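You operate a simulated robot arm through the tools that you are given. There is no shell and no other tool.

Carry out the task below with a simulated two-armed robot. There is one attempt and no reset: what you move stays moved.

Task
Set the three links as the motor card says.
Fine: switch the board off before you open the cover; shut the cover, then switch the board back on. Where these are worked on the way, their far stop is far enough and under half their travel is too little: board cover.

It is judged by the outcome, as a careful person would: the job done as asked, and still so three seconds after it is handed in. It fails if anything else is knocked over, pushed out of place, dropped, spilled or broken. Lids that push on must go on centred and level and be pressed home; caps that screw on are set level and turned clockwise until they are tight.

Robot
Two 6-joint arms with two-finger parallel grippers on one trunk that stands fixed in place. Base frame: the origin is at the foot of the trunk, x ahead of it, y to its left, z up; the work surface is at about z = 0.88. Lengths are in m, angles in rad, forces in N, time in s.
The left shoulder is at [0.05, 0.17, 1.268], the right one opposite. Each reaches about 1.092 m from its shoulder. Payload 1.57 kg a hand.
Tool frame (each hand has its own): the origin (TCP) lies between the finger pads and is the grasp point; the fingertips stand 0.03 m ahead of it; z points along the fingers, y is the line along which they close. The gripper opens to 0.08 m. The fingers are 0.017 m wide and 0.012 m thick; the gripper's body (0.04 by 0.082 m) begins 0.08 m behind the TCP.
Orientation is that of the tool frame in the base frame, as a unit quaternion [w, x, y, z]. With the fingers straight down and closing along the base's y, the tool's x points along the base's -x, its y along +y and its z along -z.

Tools
- The arms move only by the tool jog_arm. It takes "left_motion", "right_motion" or both (then of equal length, played together; a hand with none holds still); each is a list of rows, each a list of 3 entries, a list of its own where there are three numbers: the shift along the tool's x, y, z in units of 25 mm (1.0 is 25 mm), then the turn, a rotation vector about the tool's x, y, z in units of 5 degrees (1.0 is 5 degrees), then the opening in per cent of the stroke, from 0 (shut) to 100 (fully open). In form: [[[dx, dy, dz], [rx, ry, rz], claw], ...]. A call has 1 to 20 rows; each row shifts and turns the commanded pose from where the row before left it, along the tool's axes as they then stand. A call with a number of a shift or a turn outside -1 to 1 is refused whole. Rows are played at 5 a second. More than 0.05 m and 0.15 rad between two rows, or a gripper value outside its range, and nothing of the call is played. A pose out of reach is approached as far as the arm can. The call stops where the force on the tool passes 40 N (or 10 N more than at its start, if that is more) or the arm is blocked; 0.2 s more then pass. Each finger travels about 0.072 m/s and halts on what it meets, pressing with about 33 N; the grip force reading is that of the motor and also rises with nothing between the fingers. The clock runs only during rows and for 0.2 s after the last one: add rows that do not move to give the fingers time. The reply holds the time, the measured pose of the TCP, the force on the tool along the base axes, the opening and the grip force, in the units named above and with some noise, with the torque about the TCP (base axes, N m) and any sound that the robot's microphone picked up, and new pictures: "show" is both (left out), scene, wrist or none (wrist: the cameras of the hands that moved).
- Cameras (640 x 400 px; columns grow to the right, rows downward): "scene" is now at [0.0345, -0.0052, 1.8247]; the picture's right is [0.12, -0.99, 0.00], its down [-0.81, -0.10, -0.58] and it looks along [0.58, 0.07, -0.81] (base axes); focal length 321 px, centre (320, 200). "left" rides on the left gripper at [0.072, 0.007, -0.122] in its tool frame; the picture's right is [-0.09, 1.00, 0.00], its down [-0.84, -0.08, -0.54] and it looks along [-0.54, -0.05, 0.84] (tool axes); focal length 238 px, centre (320, 200). "right" rides on the right gripper at [0.072, -0.007, -0.122] in its tool frame; the picture's right is [0.09, 1.00, 0.00], its down [-0.84, 0.08, -0.54] and it looks along [-0.54, 0.05, 0.84] (tool axes); focal length 238 px, centre (320, 200). There is no depth. A picture from a camera that has moved, and an enlarged one, comes with that camera's place and axes in the base frame and with its lens. The place of the scene camera against the robot may be out by one fixed shift of up to 0.018 m in any direction.
- slide_trunk(by): slides the trunk up (or, below 0, down) by that many m; the arms and the scene camera ride with it, the base frame stays. It gives what a move gives, with no picture.
- pan_tilt(pan, tilt): turns the head with the scene camera to pan (to the left, within 1.501 rad either way) and tilt (down, from -0.506 to 1.204), counted from straight ahead of the robot. It gives what a move gives, and a new picture of the scene camera.
- inspect(camera, box): a new picture of the part [left, top, right, bottom] of that camera's present view, enlarged. It takes no simulated time.
- job_done(): hands the job in; it is judged then, once.

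Nothing tells you positions but the pictures and the camera data. Unless the task says otherwise, let go and move clear before handing in.

The tools are called as name(argument=value, ...) on one line, values as JSON. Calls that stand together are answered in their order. jog_arm: Moves the arms, as the interface text tells. Its arguments: {"type":"object","properties":{"left_motion":{"type":"array"},"right_motion":{"type":"array"},"show":{"type":"string","enum":["both","scene","wrist","none"]}},"required":[]} The other tools are called the same way: slide_trunk (by) slides the trunk up or down; pan_tilt (pan, tilt) turns the head that bears the scene camera; inspect (camera, box) takes an enlarged picture of a part of a camera's view; job_done () hands the job in.

At the start:

```text
time: 0.0
left_position: [0.6383, 0.5094, 1.1575]
left_orientation: [0.0, 0.0, 1.0, 0.0]
left_wrist_force: [-0.1, 0.9, 0.2]
left_ft_torque: [0.0, 0.0, 0.02]
left_width: 0.0801
left_grip_force: 0.2
right_position: [0.6926, -0.1051, 1.1588]
right_orientation: [0.0, 0.0, 1.0, 0.001]
right_wrist_force: [0.4, -0.4, -0.4]
right_ft_torque: [0.0, 0.03, 0.0]
right_width: 0.08
right_grip_force: 0.0
trunk travel left (down, up): [-0.883, 0.087]
head pan, tilt: [0.12, 0.948]
```

scene: 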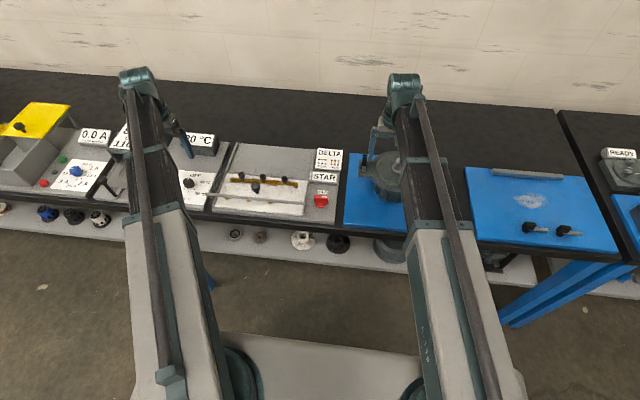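
right: 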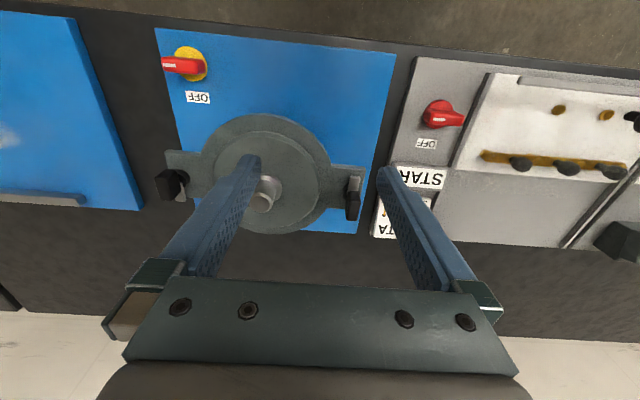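
left: 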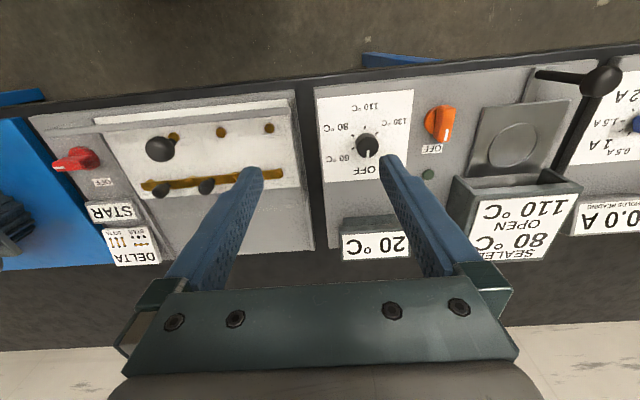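

I see a motor terminal board in front (between the arms) with a cover, three links/knobs, a red switch, and cards "DELTA" and "STAR". I will enlarge the views to read the card and the board.

inspect(camera="scene", box=[200, 130, 360, 230])

inspect(camera="left", box=[20, 80, 320, 268])

inspect(camera="right", box=[370, 50, 640, 250])

```text
4.00 times, centred on (280, 180) of scene
camera zoom: at [0.0345, -0.0052, 1.8247], right [0.12, -0.99, 0.0], down [-0.81, -0.1, -0.58], along [0.58, 0.07, -0.81], focal length 1284 px, centre (480, 280)
```

zoom: 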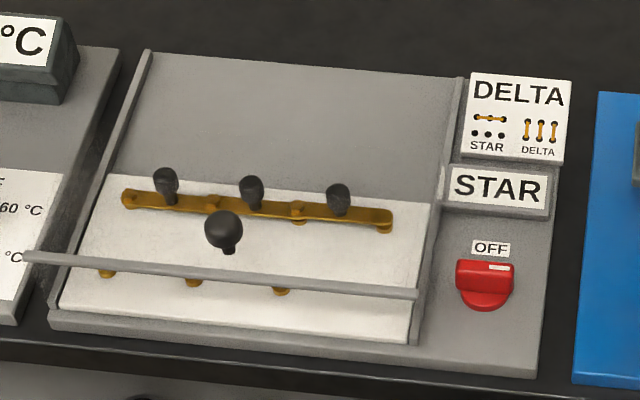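

```text
2.13 times, centred on (170, 174) of left
camera zoom: at [0.5674, 0.516, 1.2799], right [0.09, 1.0, 0.0], down [0.84, -0.08, 0.54], along [0.54, -0.05, -0.84], focal length 507 px, centre (639, 255)
```

zoom: 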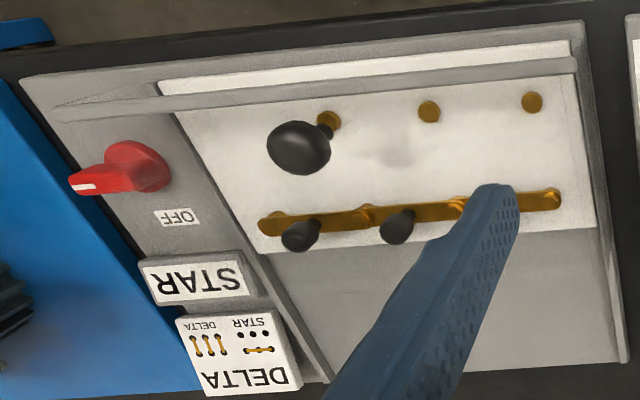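

```text
2.00 times, centred on (505, 150) of right
camera zoom: at [0.6207, -0.1113, 1.2802], right [-0.09, 1.0, 0.0], down [0.84, 0.08, 0.54], along [0.54, 0.05, -0.84], focal length 477 px, centre (-50, 300)
```

zoom: 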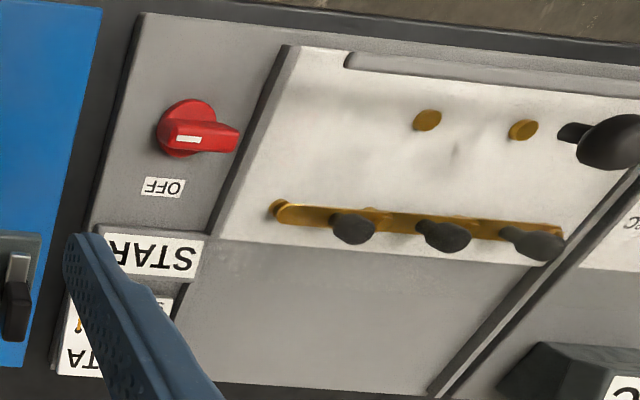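

The "DELTA" card is the target (the grey box with "STAR" appears to be the present-state readout). The cover appears to be a clear sheet at about z≈0.97 with a black knob near (0.67, 0.29). I'll bring the left hand's camera in for a better view from the front.

jog_arm(left_motion=[[[0.8, -1, 0], [0, 0, 0], 100], [[0.8, -1, 0], [0, 0, 0], 100], [[0.8, -1, 0], [0, 0, 0], 100], [[0.8, -1, 0], [0, 0, 0], 100], [[0.8, -1, 0], [0, 0, 0], 100], [[0.8, -1, 0], [0, 0, 0], 100], [[0.8, -1, 0], [0, 0, 0], 100], [[0.8, -1, 0], [0, 0, 0], 100]], show="both")

```text
time: 1.8
left_position: [0.4783, 0.3082, 1.1576]
left_orientation: [0.0, 0.0, 1.0, 0.0]
left_wrist_force: [0.4, 0.6, -1.4]
left_ft_torque: [0.07, -0.02, 0.03]
left_width: 0.0798
left_grip_force: 0.1
right_position: [0.6921, -0.1067, 1.1587]
right_orientation: [-0.001, -0.001, 1.0, 0.0]
right_wrist_force: [-0.4, -0.1, 0.1]
right_ft_torque: [0.02, -0.04, -0.04]
right_width: 0.08
right_grip_force: 0.0
trunk travel left (down, up): [-0.883, 0.087]
head pan, tilt: [0.12, 0.948]
camera scene: at [0.034, -0.0057, 1.8247], right [0.12, -0.99, 0.0], down [-0.81, -0.1, -0.58], along [0.58, 0.07, -0.81], focal length 321 px, centre (320, 200)
camera left: at [0.4069, 0.3146, 1.2801], right [0.09, 1.0, 0.0], down [0.84, -0.08, 0.54], along [0.54, -0.05, -0.84], focal length 238 px, centre (320, 200)
```

scene: 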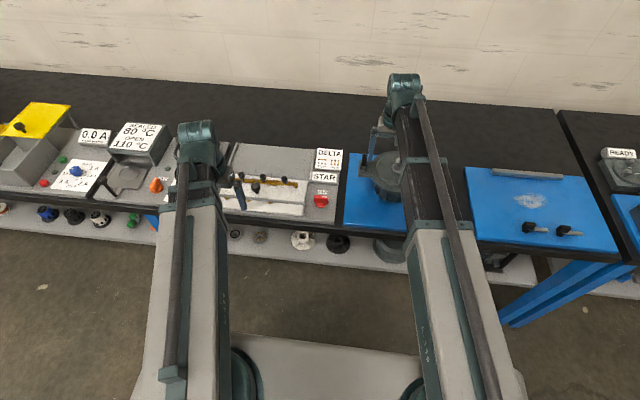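
left: 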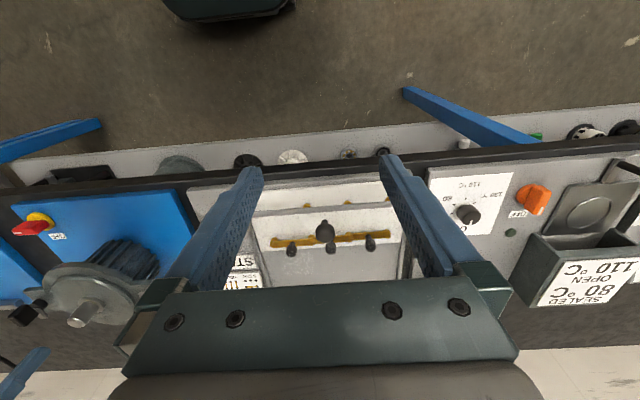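

inspect(camera="left", box=[220, 170, 420, 295])

inspect(camera="scene", box=[220, 140, 350, 225])

```text
3.20 times, centred on (320, 232) of left
camera zoom: at [0.4069, 0.3146, 1.2801], right [0.09, 1.0, 0.0], down [0.84, -0.08, 0.54], along [0.54, -0.05, -0.84], focal length 763 px, centre (320, 96)
```

zoom: 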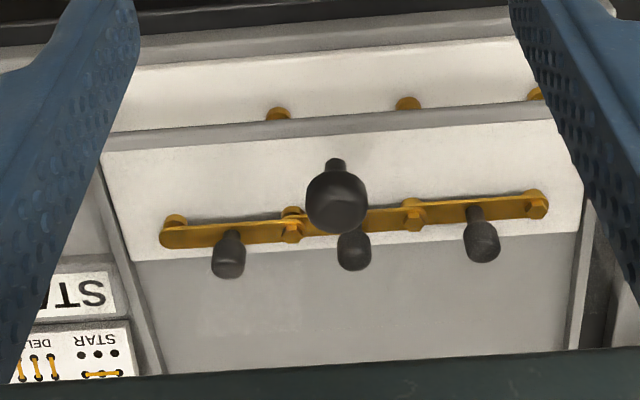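

```text
4.71 times, centred on (285, 182) of scene
camera zoom: at [0.034, -0.0057, 1.8247], right [0.12, -0.99, 0.0], down [-0.81, -0.1, -0.58], along [0.58, 0.07, -0.81], focal length 1511 px, centre (485, 282)
```

zoom: 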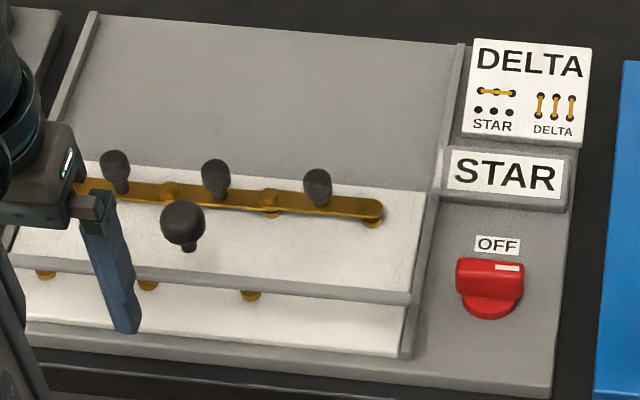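

jog_arm(right_motion=[[[0.45, 0.9, 0.3], [0, 0, 0], 60], [[0.45, 0.9, 0.3], [0, 0, 0], 60], [[0.45, 0.9, 0.3], [0, 0, 0], 60], [[0.45, 0.9, 0.3], [0, 0, 0], 60], [[0.45, 0.9, 0.3], [0, 0, 0], 60], [[0.45, 0.9, 0.3], [0, 0, 0], 60], [[0.45, 0.9, 0.3], [0, 0, 0], 60], [[0.45, 0.9, 0.3], [0, 0, 0], 60]], left_motion=[[[0, 0.6, 0], [0, 0, 0], 100], [[0, 0.6, 0], [0, 0, 0], 100], [[0, 0.6, 0], [0, 0, 0], 100], [[0, 0.6, 0], [0, 0, 0], 100], [[0, 0.6, 0], [0, 0, 0], 100], [[0, 0.6, 0], [0, 0, 0], 100], [[0, 0.6, 0], [0, 0, 0], 100], [[0, 0.6, 0], [0, 0, 0], 100]], show="both")

inspect(camera="right", box=[250, 130, 570, 330])

inspect(camera="scene", box=[200, 130, 360, 230])

```text
time: 3.6
left_position: [0.4788, 0.4298, 1.1572]
left_orientation: [0.0, 0.0, 1.0, 0.0]
left_wrist_force: [0.4, 0.1, 0.1]
left_ft_torque: [0.01, 0.0, -0.03]
left_width: 0.0801
left_grip_force: 0.1
right_position: [0.6025, 0.0743, 1.1572]
right_orientation: [0.0, -0.001, 1.0, 0.0]
right_wrist_force: [1.3, -0.1, 0.1]
right_ft_torque: [-0.01, 0.0, 0.01]
right_width: 0.048
right_grip_force: 0.0
right hand out of reach, approached as far as the arm can: row 1, 2, 3, 4, 5, 6, 7, 8
trunk travel left (down, up): [-0.883, 0.087]
head pan, tilt: [0.12, 0.948]
camera scene: at [0.0343, -0.0044, 1.8247], right [0.12, -0.99, 0.0], down [-0.81, -0.1, -0.58], along [0.58, 0.07, -0.81], focal length 321 px, centre (320, 200)
camera right: at [0.5305, 0.069, 1.2802], right [-0.09, 1.0, 0.0], down [0.84, 0.08, 0.54], along [0.54, 0.05, -0.84], focal length 238 px, centre (320, 200)
camera left: at [0.4074, 0.4368, 1.2797], right [0.09, 1.0, 0.0], down [0.84, -0.08, 0.54], along [0.54, -0.05, -0.84], focal length 238 px, centre (320, 200)
```

scene: 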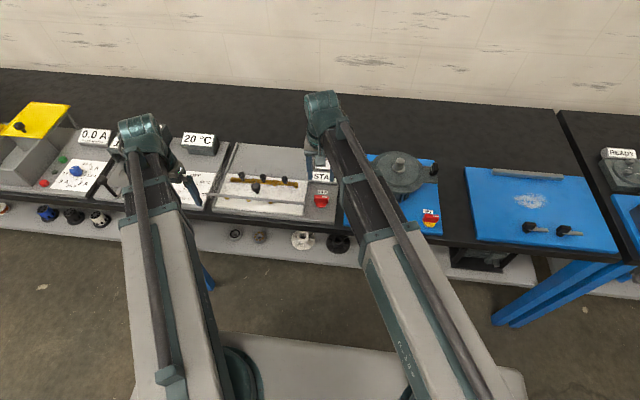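
right: 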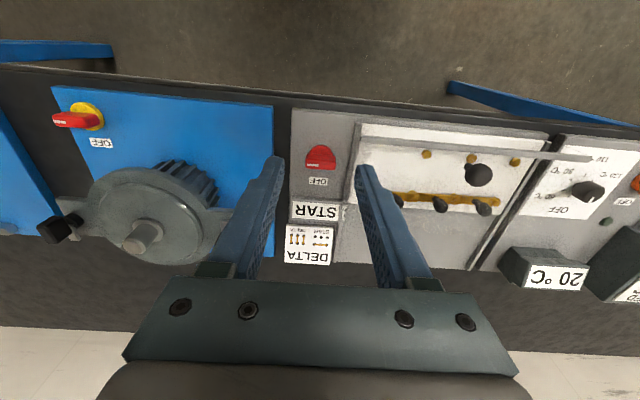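
left: 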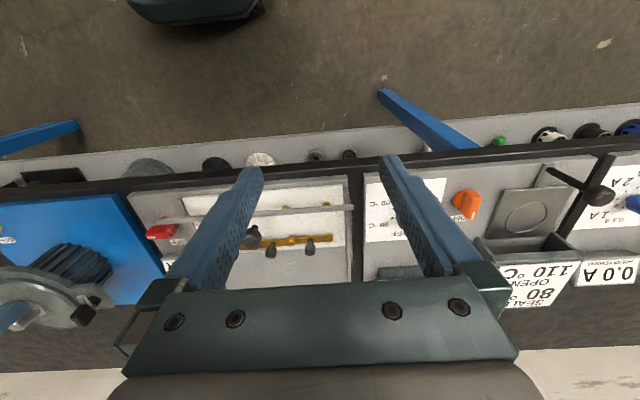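

```text
2.00 times, centred on (410, 230) of right
camera zoom: at [0.5305, 0.069, 1.2802], right [-0.09, 1.0, 0.0], down [0.84, 0.08, 0.54], along [0.54, 0.05, -0.84], focal length 477 px, centre (140, 140)
```

zoom: 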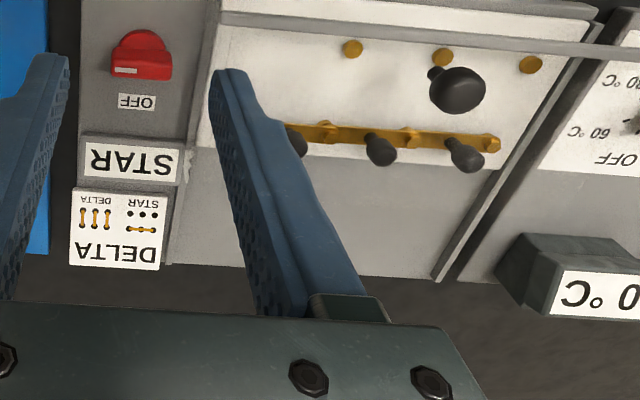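

```text
4.00 times, centred on (280, 180) of scene
camera zoom: at [0.0343, -0.0044, 1.8247], right [0.12, -0.99, 0.0], down [-0.81, -0.1, -0.58], along [0.58, 0.07, -0.81], focal length 1284 px, centre (480, 280)
```

zoom: 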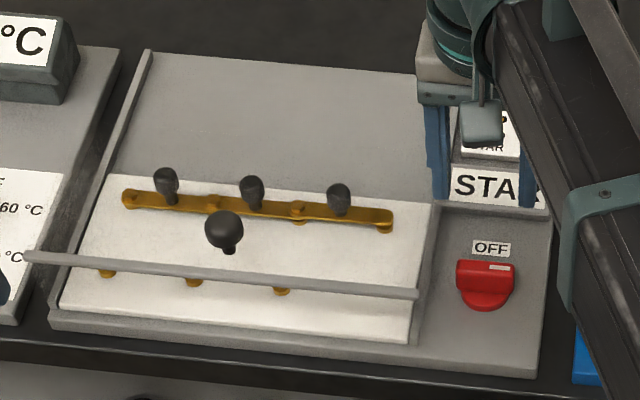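

The switch points toward -y (ON presumably), with OFF at its far side, so it needs a 90° counter-clockwise turn from above. The hand couldn't go lower with the trunk at this height, so I'll lower the trunk a bit.

slide_trunk(by=-0.1)

jog_arm(right_motion=[[[0, 0, 0], [0, 0, 0], 60]], left_motion=[[[0, 0, 0], [0, 0, 0], 100]])

inspect(camera="right", box=[250, 80, 570, 280])

inspect(camera="left", box=[80, 130, 400, 330])

```text
time: 4.9
left_position: [0.4784, 0.4294, 1.058]
left_orientation: [-0.001, 0.0, 1.0, 0.0]
left_wrist_force: [0.3, 0.7, 0.6]
left_ft_torque: [0.03, 0.02, -0.01]
left_width: 0.08
left_grip_force: 0.1
right_position: [0.6038, 0.0743, 1.0574]
right_orientation: [0.0, 0.001, 1.0, 0.0]
right_wrist_force: [-0.3, -1.0, -0.1]
right_ft_torque: [-0.01, -0.01, 0.05]
right_width: 0.048
right_grip_force: 0.1
trunk travel left (down, up): [-0.783, 0.187]
head pan, tilt: [0.12, 0.948]
```

```text
time: 5.3
left_position: [0.4773, 0.4294, 1.0589]
left_orientation: [0.001, -0.001, 1.0, 0.0]
left_wrist_force: [0.2, -0.8, 0.5]
left_ft_torque: [0.02, 0.0, -0.03]
left_width: 0.0799
left_grip_force: 0.0
right_position: [0.6033, 0.0745, 1.0572]
right_orientation: [0.0, 0.0, 1.0, 0.0]
right_wrist_force: [0.8, -0.5, 0.4]
right_ft_torque: [0.01, -0.01, 0.0]
right_width: 0.0478
right_grip_force: 0.0
trunk travel left (down, up): [-0.783, 0.187]
head pan, tilt: [0.12, 0.948]
camera scene: at [0.0344, -0.0052, 1.7247], right [0.12, -0.99, 0.0], down [-0.81, -0.1, -0.58], along [0.58, 0.07, -0.81], focal length 321 px, centre (320, 200)
camera right: at [0.5308, 0.068, 1.1803], right [-0.09, 1.0, 0.0], down [0.84, 0.08, 0.54], along [0.54, 0.05, -0.84], focal length 238 px, centre (320, 200)
camera left: at [0.4073, 0.4359, 1.18], right [0.09, 1.0, 0.0], down [0.84, -0.08, 0.54], along [0.54, -0.05, -0.84], focal length 238 px, centre (320, 200)
```

scene: 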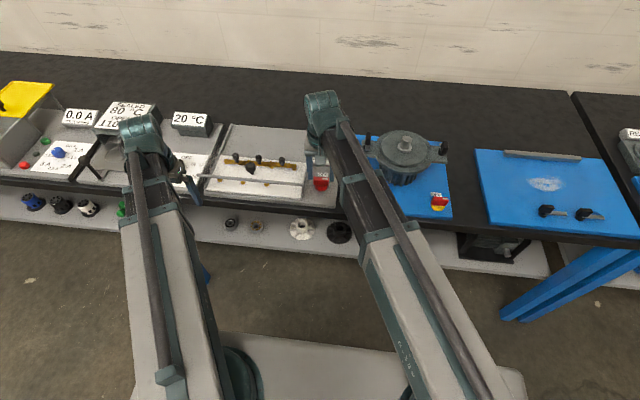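
right: 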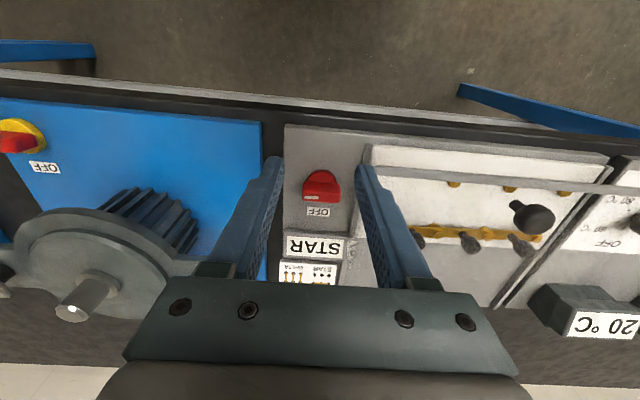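
left: 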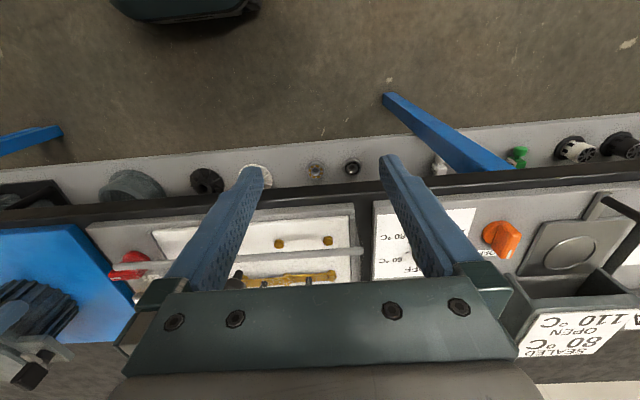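

```text
2.00 times, centred on (410, 180) of right
camera zoom: at [0.5308, 0.068, 1.1803], right [-0.09, 1.0, 0.0], down [0.84, 0.08, 0.54], along [0.54, 0.05, -0.84], focal length 477 px, centre (140, 240)
```

zoom: 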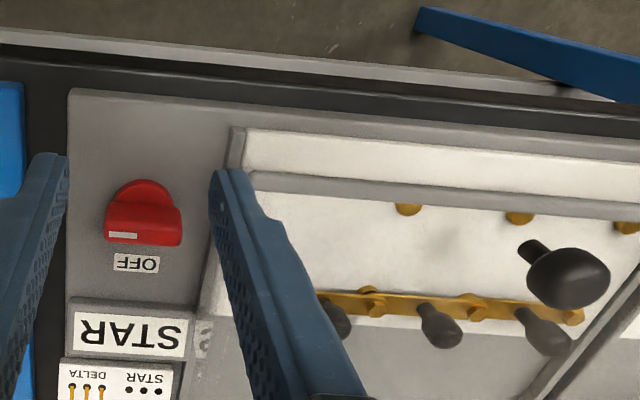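

```text
2.00 times, centred on (240, 230) of left
camera zoom: at [0.4073, 0.4359, 1.18], right [0.09, 1.0, 0.0], down [0.84, -0.08, 0.54], along [0.54, -0.05, -0.84], focal length 477 px, centre (480, 140)
```

zoom: 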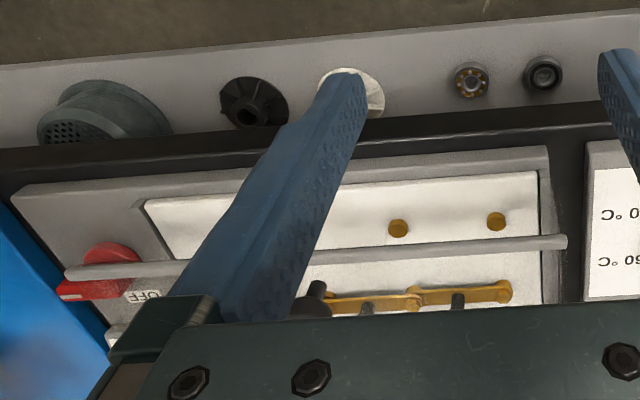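

The handle of the switch lies along y, near (0.68, 0.083). I'll move the right hand above it and turn the gripper 90° so that its fingers can straddle the handle.

jog_arm(right_motion=[[[-1, 0.1, 0], [0, 0, 0], 60], [[-1, 0.1, 0], [0, 0, 0], 60], [[-1, 0.1, 0], [0, 0, 0], 60]], show="none")

jog_arm(right_motion=[[[0, 0, 0], [0, 0, 1], 60], [[0, 0, 0], [0, 0, 1], 60], [[0, 0, 0], [0, 0, 1], 60], [[0, 0, 0], [0, 0, 1], 60], [[0, 0, 0], [0, 0, 1], 60], [[0, 0, 0], [0, 0, 1], 60], [[0, 0, 0], [0, 0, 1], 60], [[0, 0, 0], [0, 0, 1], 60], [[0, 0, 0], [0, 0, 1], 60], [[0, 0, 0], [0, 0, 1], 60], [[0, 0, 0], [0, 0, 1], 60], [[0, 0, 0], [0, 0, 1], 60], [[0, 0, 0], [0, 0, 1], 60], [[0, 0, 0], [0, 0, 1], 60], [[0, 0, 0], [0, 0, 1], 60], [[0, 0, 0], [0, 0, 1], 60], [[0, 0, 0], [0, 0, 1], 60], [[0, 0, 0], [0, 0, 1], 60]], show="both")

```text
time: 6.1
left_position: [0.479, 0.4299, 1.0564]
left_orientation: [0.0, -0.001, 1.0, 0.0]
left_wrist_force: [-0.1, 0.5, -0.3]
left_ft_torque: [-0.01, 0.01, 0.0]
left_width: 0.0801
left_grip_force: 0.1
right_position: [0.6782, 0.0824, 1.0577]
right_orientation: [0.0, 0.0, 1.0, -0.001]
right_wrist_force: [0.5, -0.2, 0.6]
right_ft_torque: [0.0, -0.01, -0.04]
right_width: 0.0479
right_grip_force: 0.1
trunk travel left (down, up): [-0.783, 0.187]
head pan, tilt: [0.12, 0.948]
```

```text
time: 9.9
left_position: [0.4787, 0.4286, 1.0581]
left_orientation: [0.0, 0.0, 1.0, 0.0]
left_wrist_force: [-0.1, -0.5, 0.2]
left_ft_torque: [-0.03, 0.03, -0.02]
left_width: 0.0799
left_grip_force: 0.1
right_position: [0.6782, 0.0821, 1.057]
right_orientation: [0.0, 0.708, 0.706, 0.0]
right_wrist_force: [0.0, 0.5, 0.2]
right_ft_torque: [-0.02, -0.02, -0.02]
right_width: 0.048
right_grip_force: 0.1
trunk travel left (down, up): [-0.783, 0.187]
head pan, tilt: [0.12, 0.948]
camera scene: at [0.0345, -0.0052, 1.7247], right [0.12, -0.99, 0.0], down [-0.81, -0.1, -0.58], along [0.58, 0.07, -0.81], focal length 321 px, centre (320, 200)
camera right: at [0.6713, 0.1541, 1.1802], right [1.0, 0.09, 0.0], down [0.08, -0.84, 0.54], along [0.05, -0.54, -0.84], focal length 238 px, centre (320, 200)
```

scene: 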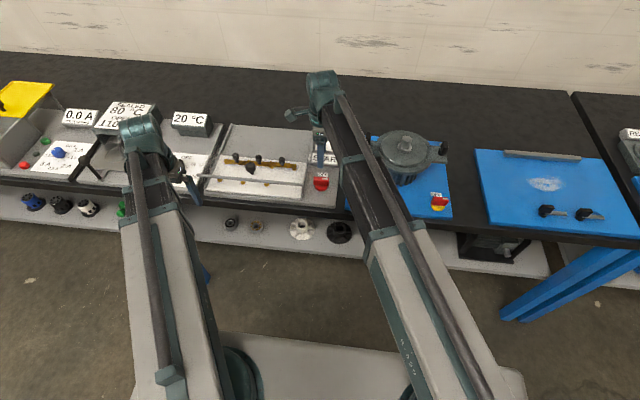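
right: 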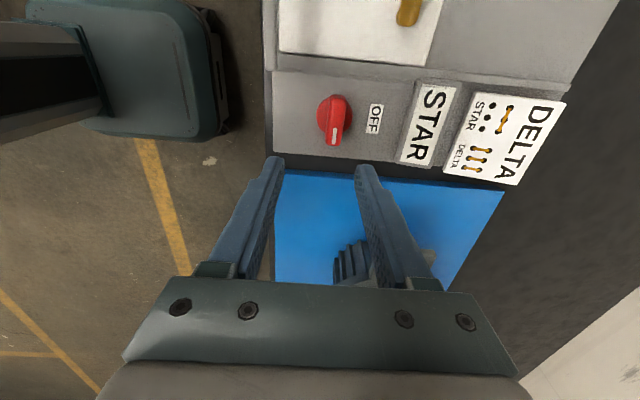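

inspect(camera="right", box=[260, 70, 420, 170])

```text
4.00 times, centred on (340, 120) of right
camera zoom: at [0.6713, 0.1541, 1.1802], right [1.0, 0.09, 0.0], down [0.08, -0.84, 0.54], along [0.05, -0.54, -0.84], focal length 953 px, centre (240, 520)
```

zoom: 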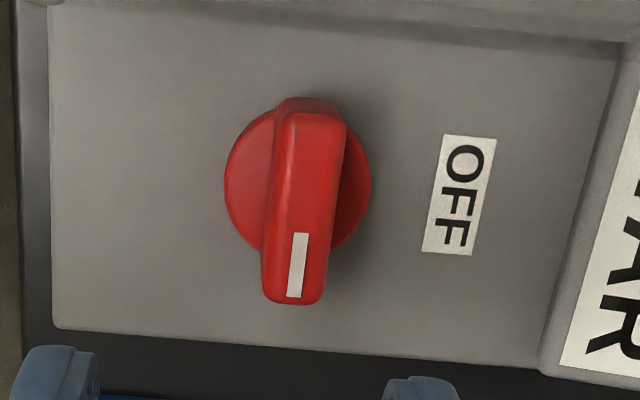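

The switch axis is at about (0.692, 0.089), handle top about z 0.93. I'll align over it and try to descend.

jog_arm(right_motion=[[[0.276, 0.572, 0], [0, 0, 0], 70], [[0, 0, 0.6], [0, 0, 0], 70], [[0, 0, 0.6], [0, 0, 0], 70], [[0, 0, 0], [0, 0, 0], 70]], show="wrist")

```text
time: 10.9
left_position: [0.4795, 0.4279, 1.0575]
left_orientation: [0.0, 0.0, 1.0, 0.0]
left_wrist_force: [-0.4, 0.0, 0.5]
left_ft_torque: [-0.02, 0.02, 0.0]
left_width: 0.0801
left_grip_force: 0.0
right_position: [0.6932, 0.0876, 1.058]
right_orientation: [0.0, 0.707, 0.707, -0.001]
right_wrist_force: [0.3, 0.1, -0.3]
right_ft_torque: [0.01, 0.0, 0.01]
right_width: 0.0562
right_grip_force: 0.1
right hand out of reach, approached as far as the arm can: row 2, 3
trunk travel left (down, up): [-0.783, 0.187]
head pan, tilt: [0.12, 0.948]
camera right: at [0.6856, 0.1606, 1.1802], right [1.0, 0.09, 0.0], down [0.08, -0.84, 0.54], along [0.05, -0.54, -0.84], focal length 238 px, centre (320, 200)
```

right: 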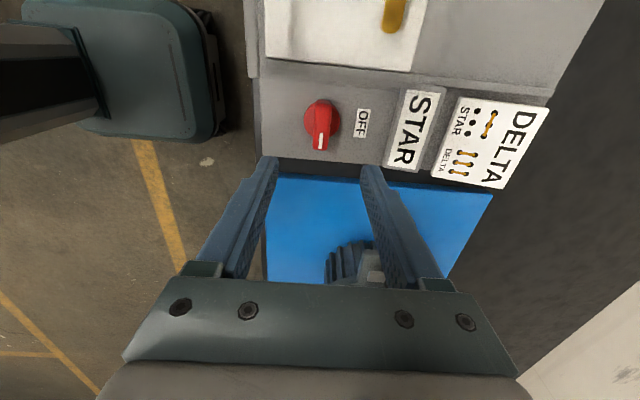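

jog_arm(right_motion=[[[0, 0, -1], [0, 0, 0], 70], [[0, 0, -1], [0, 0, 0], 70], [[0, 0, 0], [0, 0, 0], 70]], left_motion=[[[0, 0, -1], [0, 0, 0], 100], [[0, 0, -1], [0, 0, 0], 100], [[0, 0, 0], [0, 0, 0], 100]], show="none")

```text
time: 11.7
left_position: [0.4783, 0.4301, 1.0571]
left_orientation: [0.0, 0.0, 1.0, 0.0]
left_wrist_force: [-0.3, 0.7, 0.1]
left_ft_torque: [0.0, -0.04, -0.01]
left_width: 0.0799
left_grip_force: 0.0
left hand out of reach, approached as far as the arm can: row 1, 2
right_position: [0.692, 0.0888, 1.0576]
right_orientation: [0.0, 0.707, 0.707, 0.0]
right_wrist_force: [-0.7, 0.1, -0.5]
right_ft_torque: [-0.01, -0.01, 0.02]
right_width: 0.0557
right_grip_force: 0.2
right hand out of reach, approached as far as the arm can: row 1, 2
trunk travel left (down, up): [-0.783, 0.187]
head pan, tilt: [0.12, 0.948]
```

Height changes only come from the trunk, so I'll lower with the trunk in steps, watching the fingers around the handle.

slide_trunk(by=-0.08)

inspect(camera="right", box=[220, 80, 460, 230])

inspect(camera="scene", box=[0, 0, 640, 400])

```text
time: 12.9
left_position: [0.4786, 0.4299, 0.9783]
left_orientation: [0.0, 0.001, 1.0, 0.0]
left_wrist_force: [-0.5, 0.8, 0.6]
left_ft_torque: [0.01, 0.02, -0.02]
left_width: 0.08
left_grip_force: 0.1
right_position: [0.6928, 0.0882, 0.9769]
right_orientation: [0.0, 0.707, 0.707, 0.0]
right_wrist_force: [0.0, 0.2, 0.2]
right_ft_torque: [-0.02, -0.03, 0.02]
right_width: 0.0561
right_grip_force: 0.0
trunk travel left (down, up): [-0.703, 0.267]
head pan, tilt: [0.12, 0.948]
```

```text
2.67 times, centred on (340, 155) of right
camera zoom: at [0.6855, 0.1606, 1.1003], right [1.0, 0.09, 0.0], down [0.08, -0.84, 0.54], along [0.05, -0.54, -0.84], focal length 636 px, centre (267, 320)
```

zoom: 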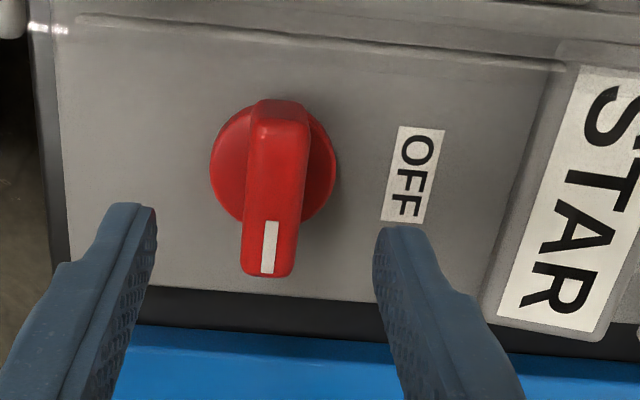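

```text
1.00 times, centred on (320, 200) of scene (not enlarged: the box is as wide or as high as the picture)
camera zoom: at [0.0343, -0.0052, 1.6447], right [0.12, -0.99, 0.0], down [-0.81, -0.1, -0.58], along [0.58, 0.07, -0.81], focal length 321 px, centre (320, 200)
```

zoom: 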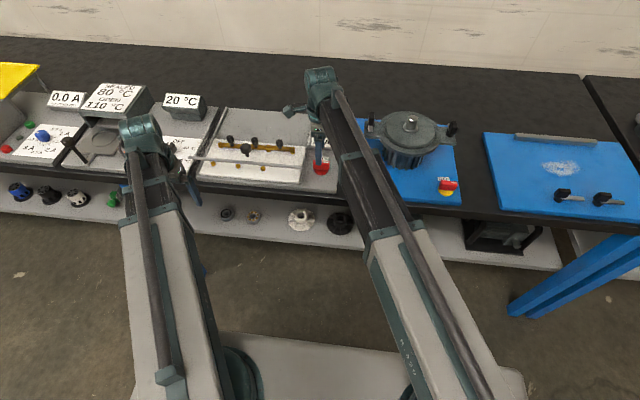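

slide_trunk(by=-0.04)

inspect(camera="right", box=[220, 80, 460, 230])

```text
time: 13.7
left_position: [0.4789, 0.4296, 0.9391]
left_orientation: [-0.001, 0.001, 1.0, 0.001]
left_wrist_force: [0.3, -0.5, -0.2]
left_ft_torque: [0.0, -0.01, 0.0]
left_width: 0.0801
left_grip_force: 0.0
right_position: [0.6925, 0.088, 0.9381]
right_orientation: [-0.001, 0.707, 0.707, 0.0]
right_wrist_force: [0.3, 0.1, 0.1]
right_ft_torque: [0.02, -0.01, -0.03]
right_width: 0.056
right_grip_force: 0.1
trunk travel left (down, up): [-0.663, 0.307]
head pan, tilt: [0.12, 0.948]
```

```text
2.67 times, centred on (340, 155) of right
camera zoom: at [0.6855, 0.1606, 1.0603], right [1.0, 0.09, 0.0], down [0.08, -0.84, 0.54], along [0.05, -0.54, -0.84], focal length 636 px, centre (267, 320)
```

zoom: 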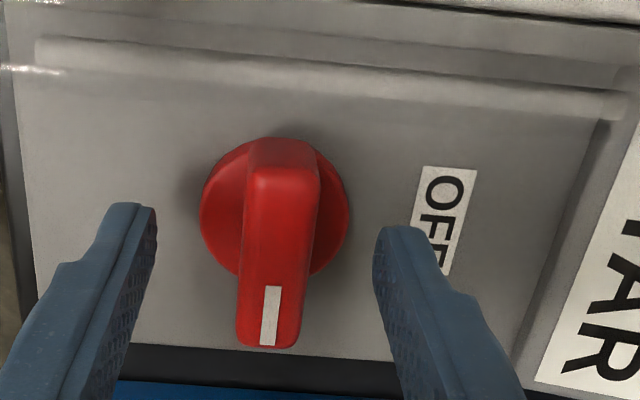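

slide_trunk(by=-0.004)

jog_arm(right_motion=[[[0, 0.06, 0], [0, 0, 0], 30], [[0, 0, 0], [0, 0, 0], 20], [[0, 0, 0], [0, 0, 0], 10], [[0, 0, 0], [0, 0, 0], 10]], show="wrist")

```text
time: 14.3
left_position: [0.4785, 0.4296, 0.9336]
left_orientation: [0.0, 0.0, 1.0, 0.0]
left_wrist_force: [0.2, 0.8, -0.2]
left_ft_torque: [-0.02, 0.0, 0.02]
left_width: 0.08
left_grip_force: 0.0
right_position: [0.6927, 0.0879, 0.9352]
right_orientation: [0.0, 0.707, 0.707, 0.0]
right_wrist_force: [0.0, -0.2, 0.2]
right_ft_torque: [-0.01, 0.02, 0.01]
right_width: 0.0561
right_grip_force: 0.2
trunk travel left (down, up): [-0.659, 0.311]
head pan, tilt: [0.12, 0.948]
```

```text
time: 15.3
left_position: [0.4792, 0.4294, 0.9335]
left_orientation: [0.0, 0.0, 1.0, 0.001]
left_wrist_force: [1.3, 0.4, 0.4]
left_ft_torque: [0.0, -0.02, 0.01]
left_width: 0.0802
left_grip_force: 0.1
right_position: [0.6947, 0.0887, 0.934]
right_orientation: [0.0, 0.707, 0.708, -0.001]
right_wrist_force: [6.7, 1.2, 4.3]
right_ft_torque: [-0.02, -0.11, 0.02]
right_width: 0.0178
right_grip_force: 32.1
trunk travel left (down, up): [-0.659, 0.311]
head pan, tilt: [0.12, 0.948]
camera right: at [0.6879, 0.1607, 1.0561], right [1.0, 0.09, 0.0], down [0.08, -0.84, 0.54], along [0.05, -0.54, -0.84], focal length 238 px, centre (320, 200)
```

right: 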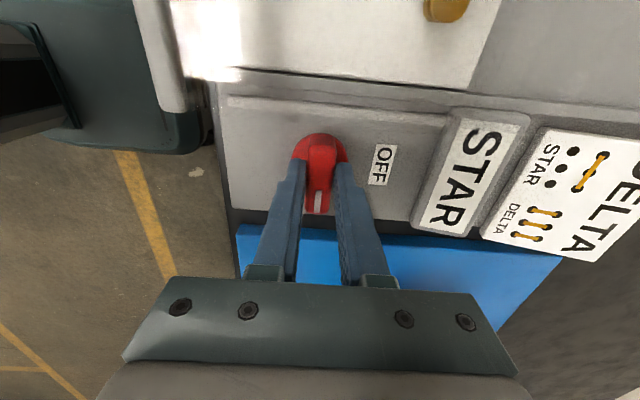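

Gripped the handle. Now I turn it 90° counter-clockwise toward the OFF label.

jog_arm(right_motion=[[[0, 0.03, 0], [0, 0, -1], 10], [[0, 0, 0], [0, 0, -1], 10], [[0, 0, 0], [0, 0, -1], 10], [[0, 0, 0], [0, 0, -1], 10], [[0, 0, 0], [0, 0, -1], 10], [[0, 0, 0], [0, 0, -1], 10], [[0, 0, 0], [0, 0, -1], 10], [[0, 0, 0], [0, 0, -1], 10], [[0, 0, 0], [0, 0, -1], 10]], show="wrist")

```text
time: 17.3
left_position: [0.4789, 0.4285, 0.9338]
left_orientation: [-0.001, 0.0, 1.0, 0.0]
left_wrist_force: [-0.7, -0.3, 0.2]
left_ft_torque: [0.02, 0.0, -0.02]
left_width: 0.08
left_grip_force: 0.0
right_position: [0.6932, 0.0865, 0.9342]
right_orientation: [-0.003, 0.382, 0.924, -0.001]
right_wrist_force: [-24.7, -6.6, -25.0]
right_ft_torque: [-0.07, 0.08, -0.07]
right_width: 0.0178
right_grip_force: 32.9
trunk travel left (down, up): [-0.659, 0.311]
head pan, tilt: [0.12, 0.948]
camera right: at [0.6373, 0.1339, 1.0565], right [0.64, 0.77, 0.0], down [0.65, -0.54, 0.54], along [0.41, -0.35, -0.84], focal length 238 px, centre (320, 200)
```

right: 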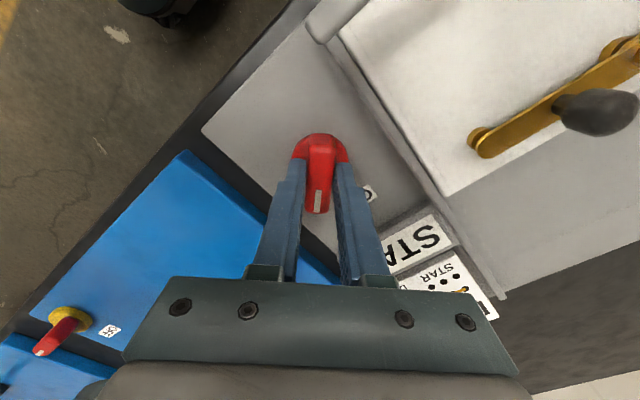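

jog_arm(right_motion=[[[0.026, -0.042, 0], [0, 0, 0], 10], [[0, 0, 0], [0, 0, 0], 10]], show="none")

```text
time: 17.9
left_position: [0.4788, 0.4292, 0.9338]
left_orientation: [0.0, 0.0, 1.0, 0.0]
left_wrist_force: [-0.4, -0.8, -0.8]
left_ft_torque: [-0.05, 0.02, -0.01]
left_width: 0.0802
left_grip_force: 0.1
right_position: [0.6928, 0.0879, 0.9346]
right_orientation: [-0.002, 0.384, 0.924, -0.001]
right_wrist_force: [-19.1, -6.1, -21.6]
right_ft_torque: [0.52, 0.65, -0.06]
right_width: 0.0181
right_grip_force: 32.8
trunk travel left (down, up): [-0.659, 0.311]
head pan, tilt: [0.12, 0.948]
```

jog_arm(right_motion=[[[0, 0, 0], [0, 0, 0], 30], [[0, 0, 0], [0, 0, 0], 40], [[0, 0, 0], [0, 0, 0], 40]], show="none")

inspect(camera="right", box=[240, 100, 400, 220])

```text
time: 18.7
left_position: [0.4777, 0.4285, 0.9346]
left_orientation: [0.0, -0.001, 1.0, 0.0]
left_wrist_force: [0.5, 0.1, 0.8]
left_ft_torque: [-0.01, 0.04, -0.02]
left_width: 0.0801
left_grip_force: 0.0
right_position: [0.693, 0.088, 0.9336]
right_orientation: [0.0, 0.383, 0.924, 0.0]
right_wrist_force: [-0.2, 0.3, -0.1]
right_ft_torque: [-0.04, -0.01, 0.02]
right_width: 0.032
right_grip_force: 0.0
trunk travel left (down, up): [-0.659, 0.311]
head pan, tilt: [0.12, 0.948]
```

```text
3.33 times, centred on (320, 160) of right
camera zoom: at [0.638, 0.1345, 1.0562], right [0.64, 0.77, 0.0], down [0.65, -0.54, 0.54], along [0.42, -0.35, -0.84], focal length 794 px, centre (320, 333)
```

zoom: 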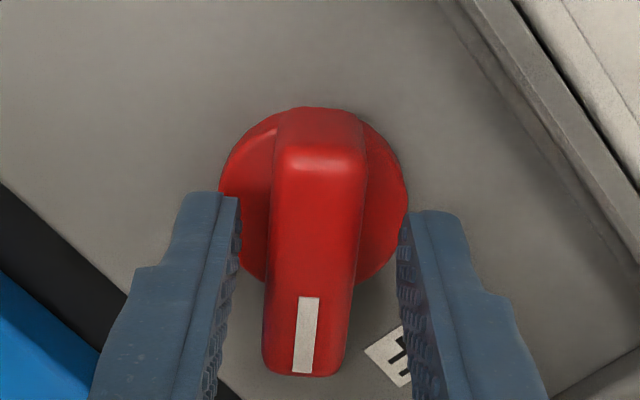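

The switch stayed at 45° and is well centred; I regrip and turn the remaining 45°.

jog_arm(right_motion=[[[0, 0, 0], [0, 0, 0], 15], [[0, 0, 0], [0, 0, 0], 10], [[0, 0, 0], [0, 0, -1], 10], [[0, 0, 0], [0, 0, -1], 10], [[0, 0, 0], [0, 0, -1], 10], [[0, 0, 0], [0, 0, -1], 10], [[0, 0, 0], [0, 0, -1], 10], [[0, 0, 0], [0, 0, -1], 10], [[0, 0, 0], [0, 0, -1], 10], [[0, 0, 0], [0, 0, -1], 10], [[0, 0, 0], [0, 0, -1], 10], [[0, 0, 0], [0, 0, 0], 10]], show="wrist")

```text
time: 21.3
left_position: [0.4793, 0.4278, 0.9339]
left_orientation: [0.0, 0.0, 1.0, 0.001]
left_wrist_force: [-0.9, 0.2, -0.3]
left_ft_torque: [-0.03, 0.03, 0.01]
left_width: 0.0801
left_grip_force: 0.2
right_position: [0.6925, 0.0861, 0.9334]
right_orientation: [-0.003, -0.001, 1.0, -0.001]
right_wrist_force: [-19.7, -21.8, -19.9]
right_ft_torque: [-0.31, 0.08, -0.09]
right_width: 0.0182
right_grip_force: 32.8
trunk travel left (down, up): [-0.659, 0.311]
head pan, tilt: [0.12, 0.948]
camera right: at [0.6206, 0.0788, 1.0568], right [-0.09, 1.0, 0.0], down [0.84, 0.08, 0.54], along [0.54, 0.05, -0.84], focal length 238 px, centre (320, 200)
```

right: 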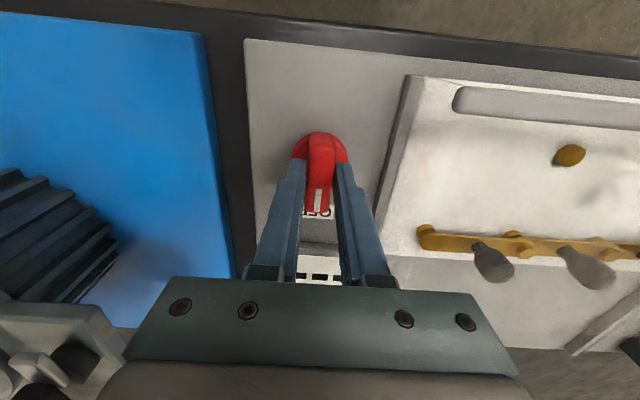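

jog_arm(right_motion=[[[0, 0, 0], [0, 0, 0], 30], [[0, 0, 0], [0, 0, 0], 60], [[0, 0, 0], [0, 0, 0], 70]], show="none")

inspect(camera="right", box=[240, 100, 400, 220])

```text
time: 22.1
left_position: [0.4778, 0.429, 0.9335]
left_orientation: [0.0, 0.0, 1.0, 0.001]
left_wrist_force: [0.5, 0.3, 0.1]
left_ft_torque: [-0.04, 0.03, 0.03]
left_width: 0.08
left_grip_force: 0.0
right_position: [0.6935, 0.0886, 0.9331]
right_orientation: [0.0, -0.002, 1.0, 0.0]
right_wrist_force: [0.3, -0.2, 0.1]
right_ft_torque: [-0.02, 0.09, -0.02]
right_width: 0.0561
right_grip_force: 0.1
trunk travel left (down, up): [-0.659, 0.311]
head pan, tilt: [0.12, 0.948]
```

```text
3.33 times, centred on (320, 160) of right
camera zoom: at [0.6216, 0.082, 1.0562], right [-0.09, 1.0, 0.0], down [0.84, 0.08, 0.54], along [0.54, 0.05, -0.84], focal length 794 px, centre (320, 333)
```

zoom: 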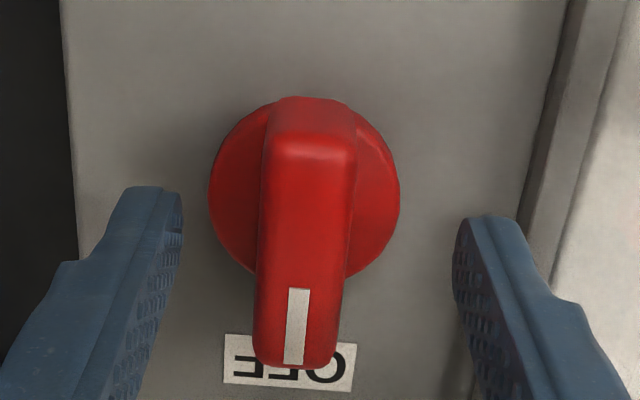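

The switch handle now points to OFF. I'll raise the trunk and look at the cover.

slide_trunk(by=0.09)

jog_arm(right_motion=[[[0.2, 0.5, 0], [0, 0, -1], 100], [[0.2, 0.5, 0], [0, 0, -1], 100], [[0.2, 0.5, 0], [0, 0, -1], 100], [[0, 0.5, 0], [0, 0, -1], 100], [[0, 0, 0], [0, 0, -1], 100], [[0, 0, 0], [0, 0, -1], 100], [[0, 0, 0], [0, 0, -1], 100], [[0, 0, 0], [0, 0, -1], 100], [[0, 0, 0], [0, 0, -1], 100], [[0, 0, 0], [0, 0, -1], 100], [[0, 0, 0], [0, 0, -1], 100], [[0, 0, 0], [0, 0, -1], 100]], show="both")

```text
time: 23.3
left_position: [0.479, 0.429, 1.0243]
left_orientation: [0.001, 0.0, 1.0, 0.001]
left_wrist_force: [-0.3, -0.1, -0.3]
left_ft_torque: [-0.02, -0.02, 0.0]
left_width: 0.0802
left_grip_force: 0.0
right_position: [0.694, 0.0885, 1.0233]
right_orientation: [0.001, 0.0, 1.0, 0.0]
right_wrist_force: [-0.1, -1.2, 0.3]
right_ft_torque: [-0.01, 0.0, -0.02]
right_width: 0.0561
right_grip_force: 0.1
trunk travel left (down, up): [-0.749, 0.221]
head pan, tilt: [0.12, 0.948]
```

```text
time: 25.9
left_position: [0.4782, 0.4297, 1.023]
left_orientation: [0.0, 0.0, 1.0, 0.0]
left_wrist_force: [-0.3, 0.1, 1.3]
left_ft_torque: [0.0, 0.02, 0.0]
left_width: 0.08
left_grip_force: 0.0
right_position: [0.6724, 0.1364, 1.0236]
right_orientation: [0.0, -0.501, 0.866, 0.0]
right_wrist_force: [0.1, -0.4, 0.3]
right_ft_torque: [0.03, 0.04, 0.0]
right_width: 0.0798
right_grip_force: 0.0
trunk travel left (down, up): [-0.749, 0.221]
head pan, tilt: [0.12, 0.948]
camera scene: at [0.0345, -0.0051, 1.6907], right [0.12, -0.99, 0.0], down [-0.81, -0.1, -0.58], along [0.58, 0.07, -0.81], focal length 321 px, centre (320, 200)
camera right: at [0.6419, 0.0707, 1.1462], right [-0.91, 0.42, 0.0], down [0.35, 0.76, 0.54], along [0.23, 0.49, -0.84], focal length 238 px, centre (320, 200)
```

scene: 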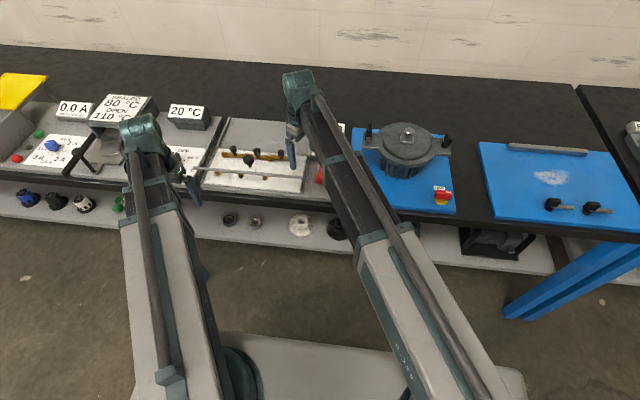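
right: 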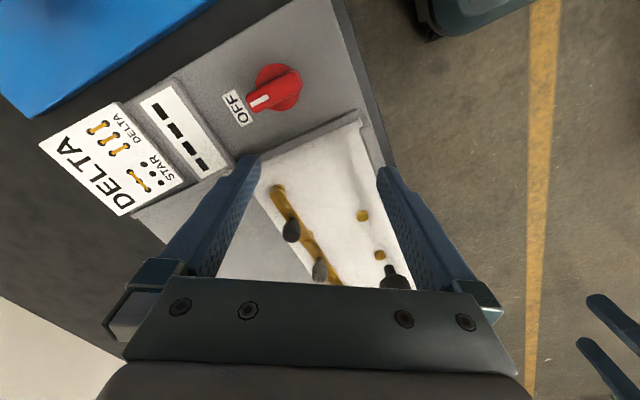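

The readout went blank ("----"), so the board is off. Now inspecting the cover from the side.

inspect(camera="right", box=[230, 90, 430, 290])

inspect(camera="scene", box=[180, 110, 340, 210])

```text
2.00 times, centred on (330, 190) of right
camera zoom: at [0.6419, 0.0707, 1.1462], right [-0.91, 0.42, 0.0], down [0.35, 0.76, 0.54], along [0.23, 0.49, -0.84], focal length 477 px, centre (300, 220)
```

zoom: 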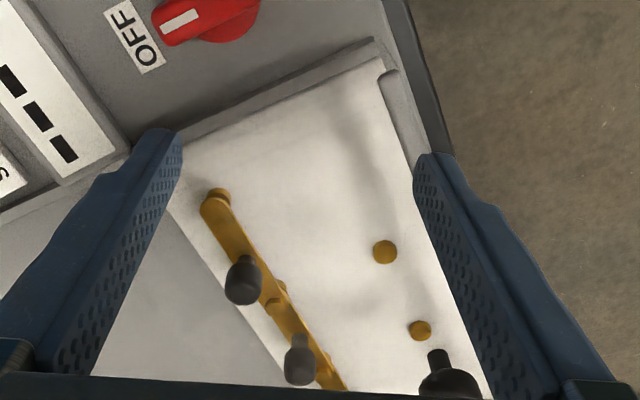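

```text
4.00 times, centred on (260, 160) of scene
camera zoom: at [0.0345, -0.0051, 1.6907], right [0.12, -0.99, 0.0], down [-0.81, -0.1, -0.58], along [0.58, 0.07, -0.81], focal length 1284 px, centre (560, 360)
```

zoom: 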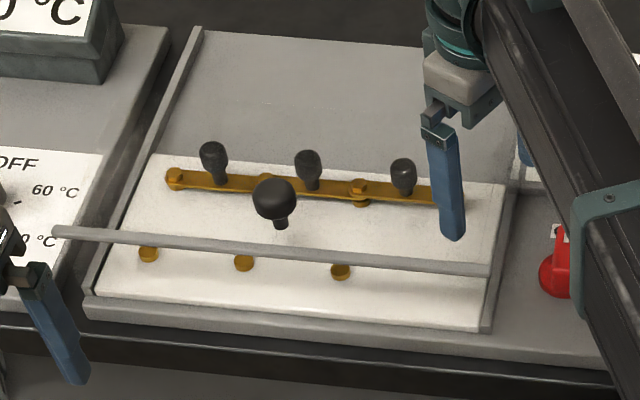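

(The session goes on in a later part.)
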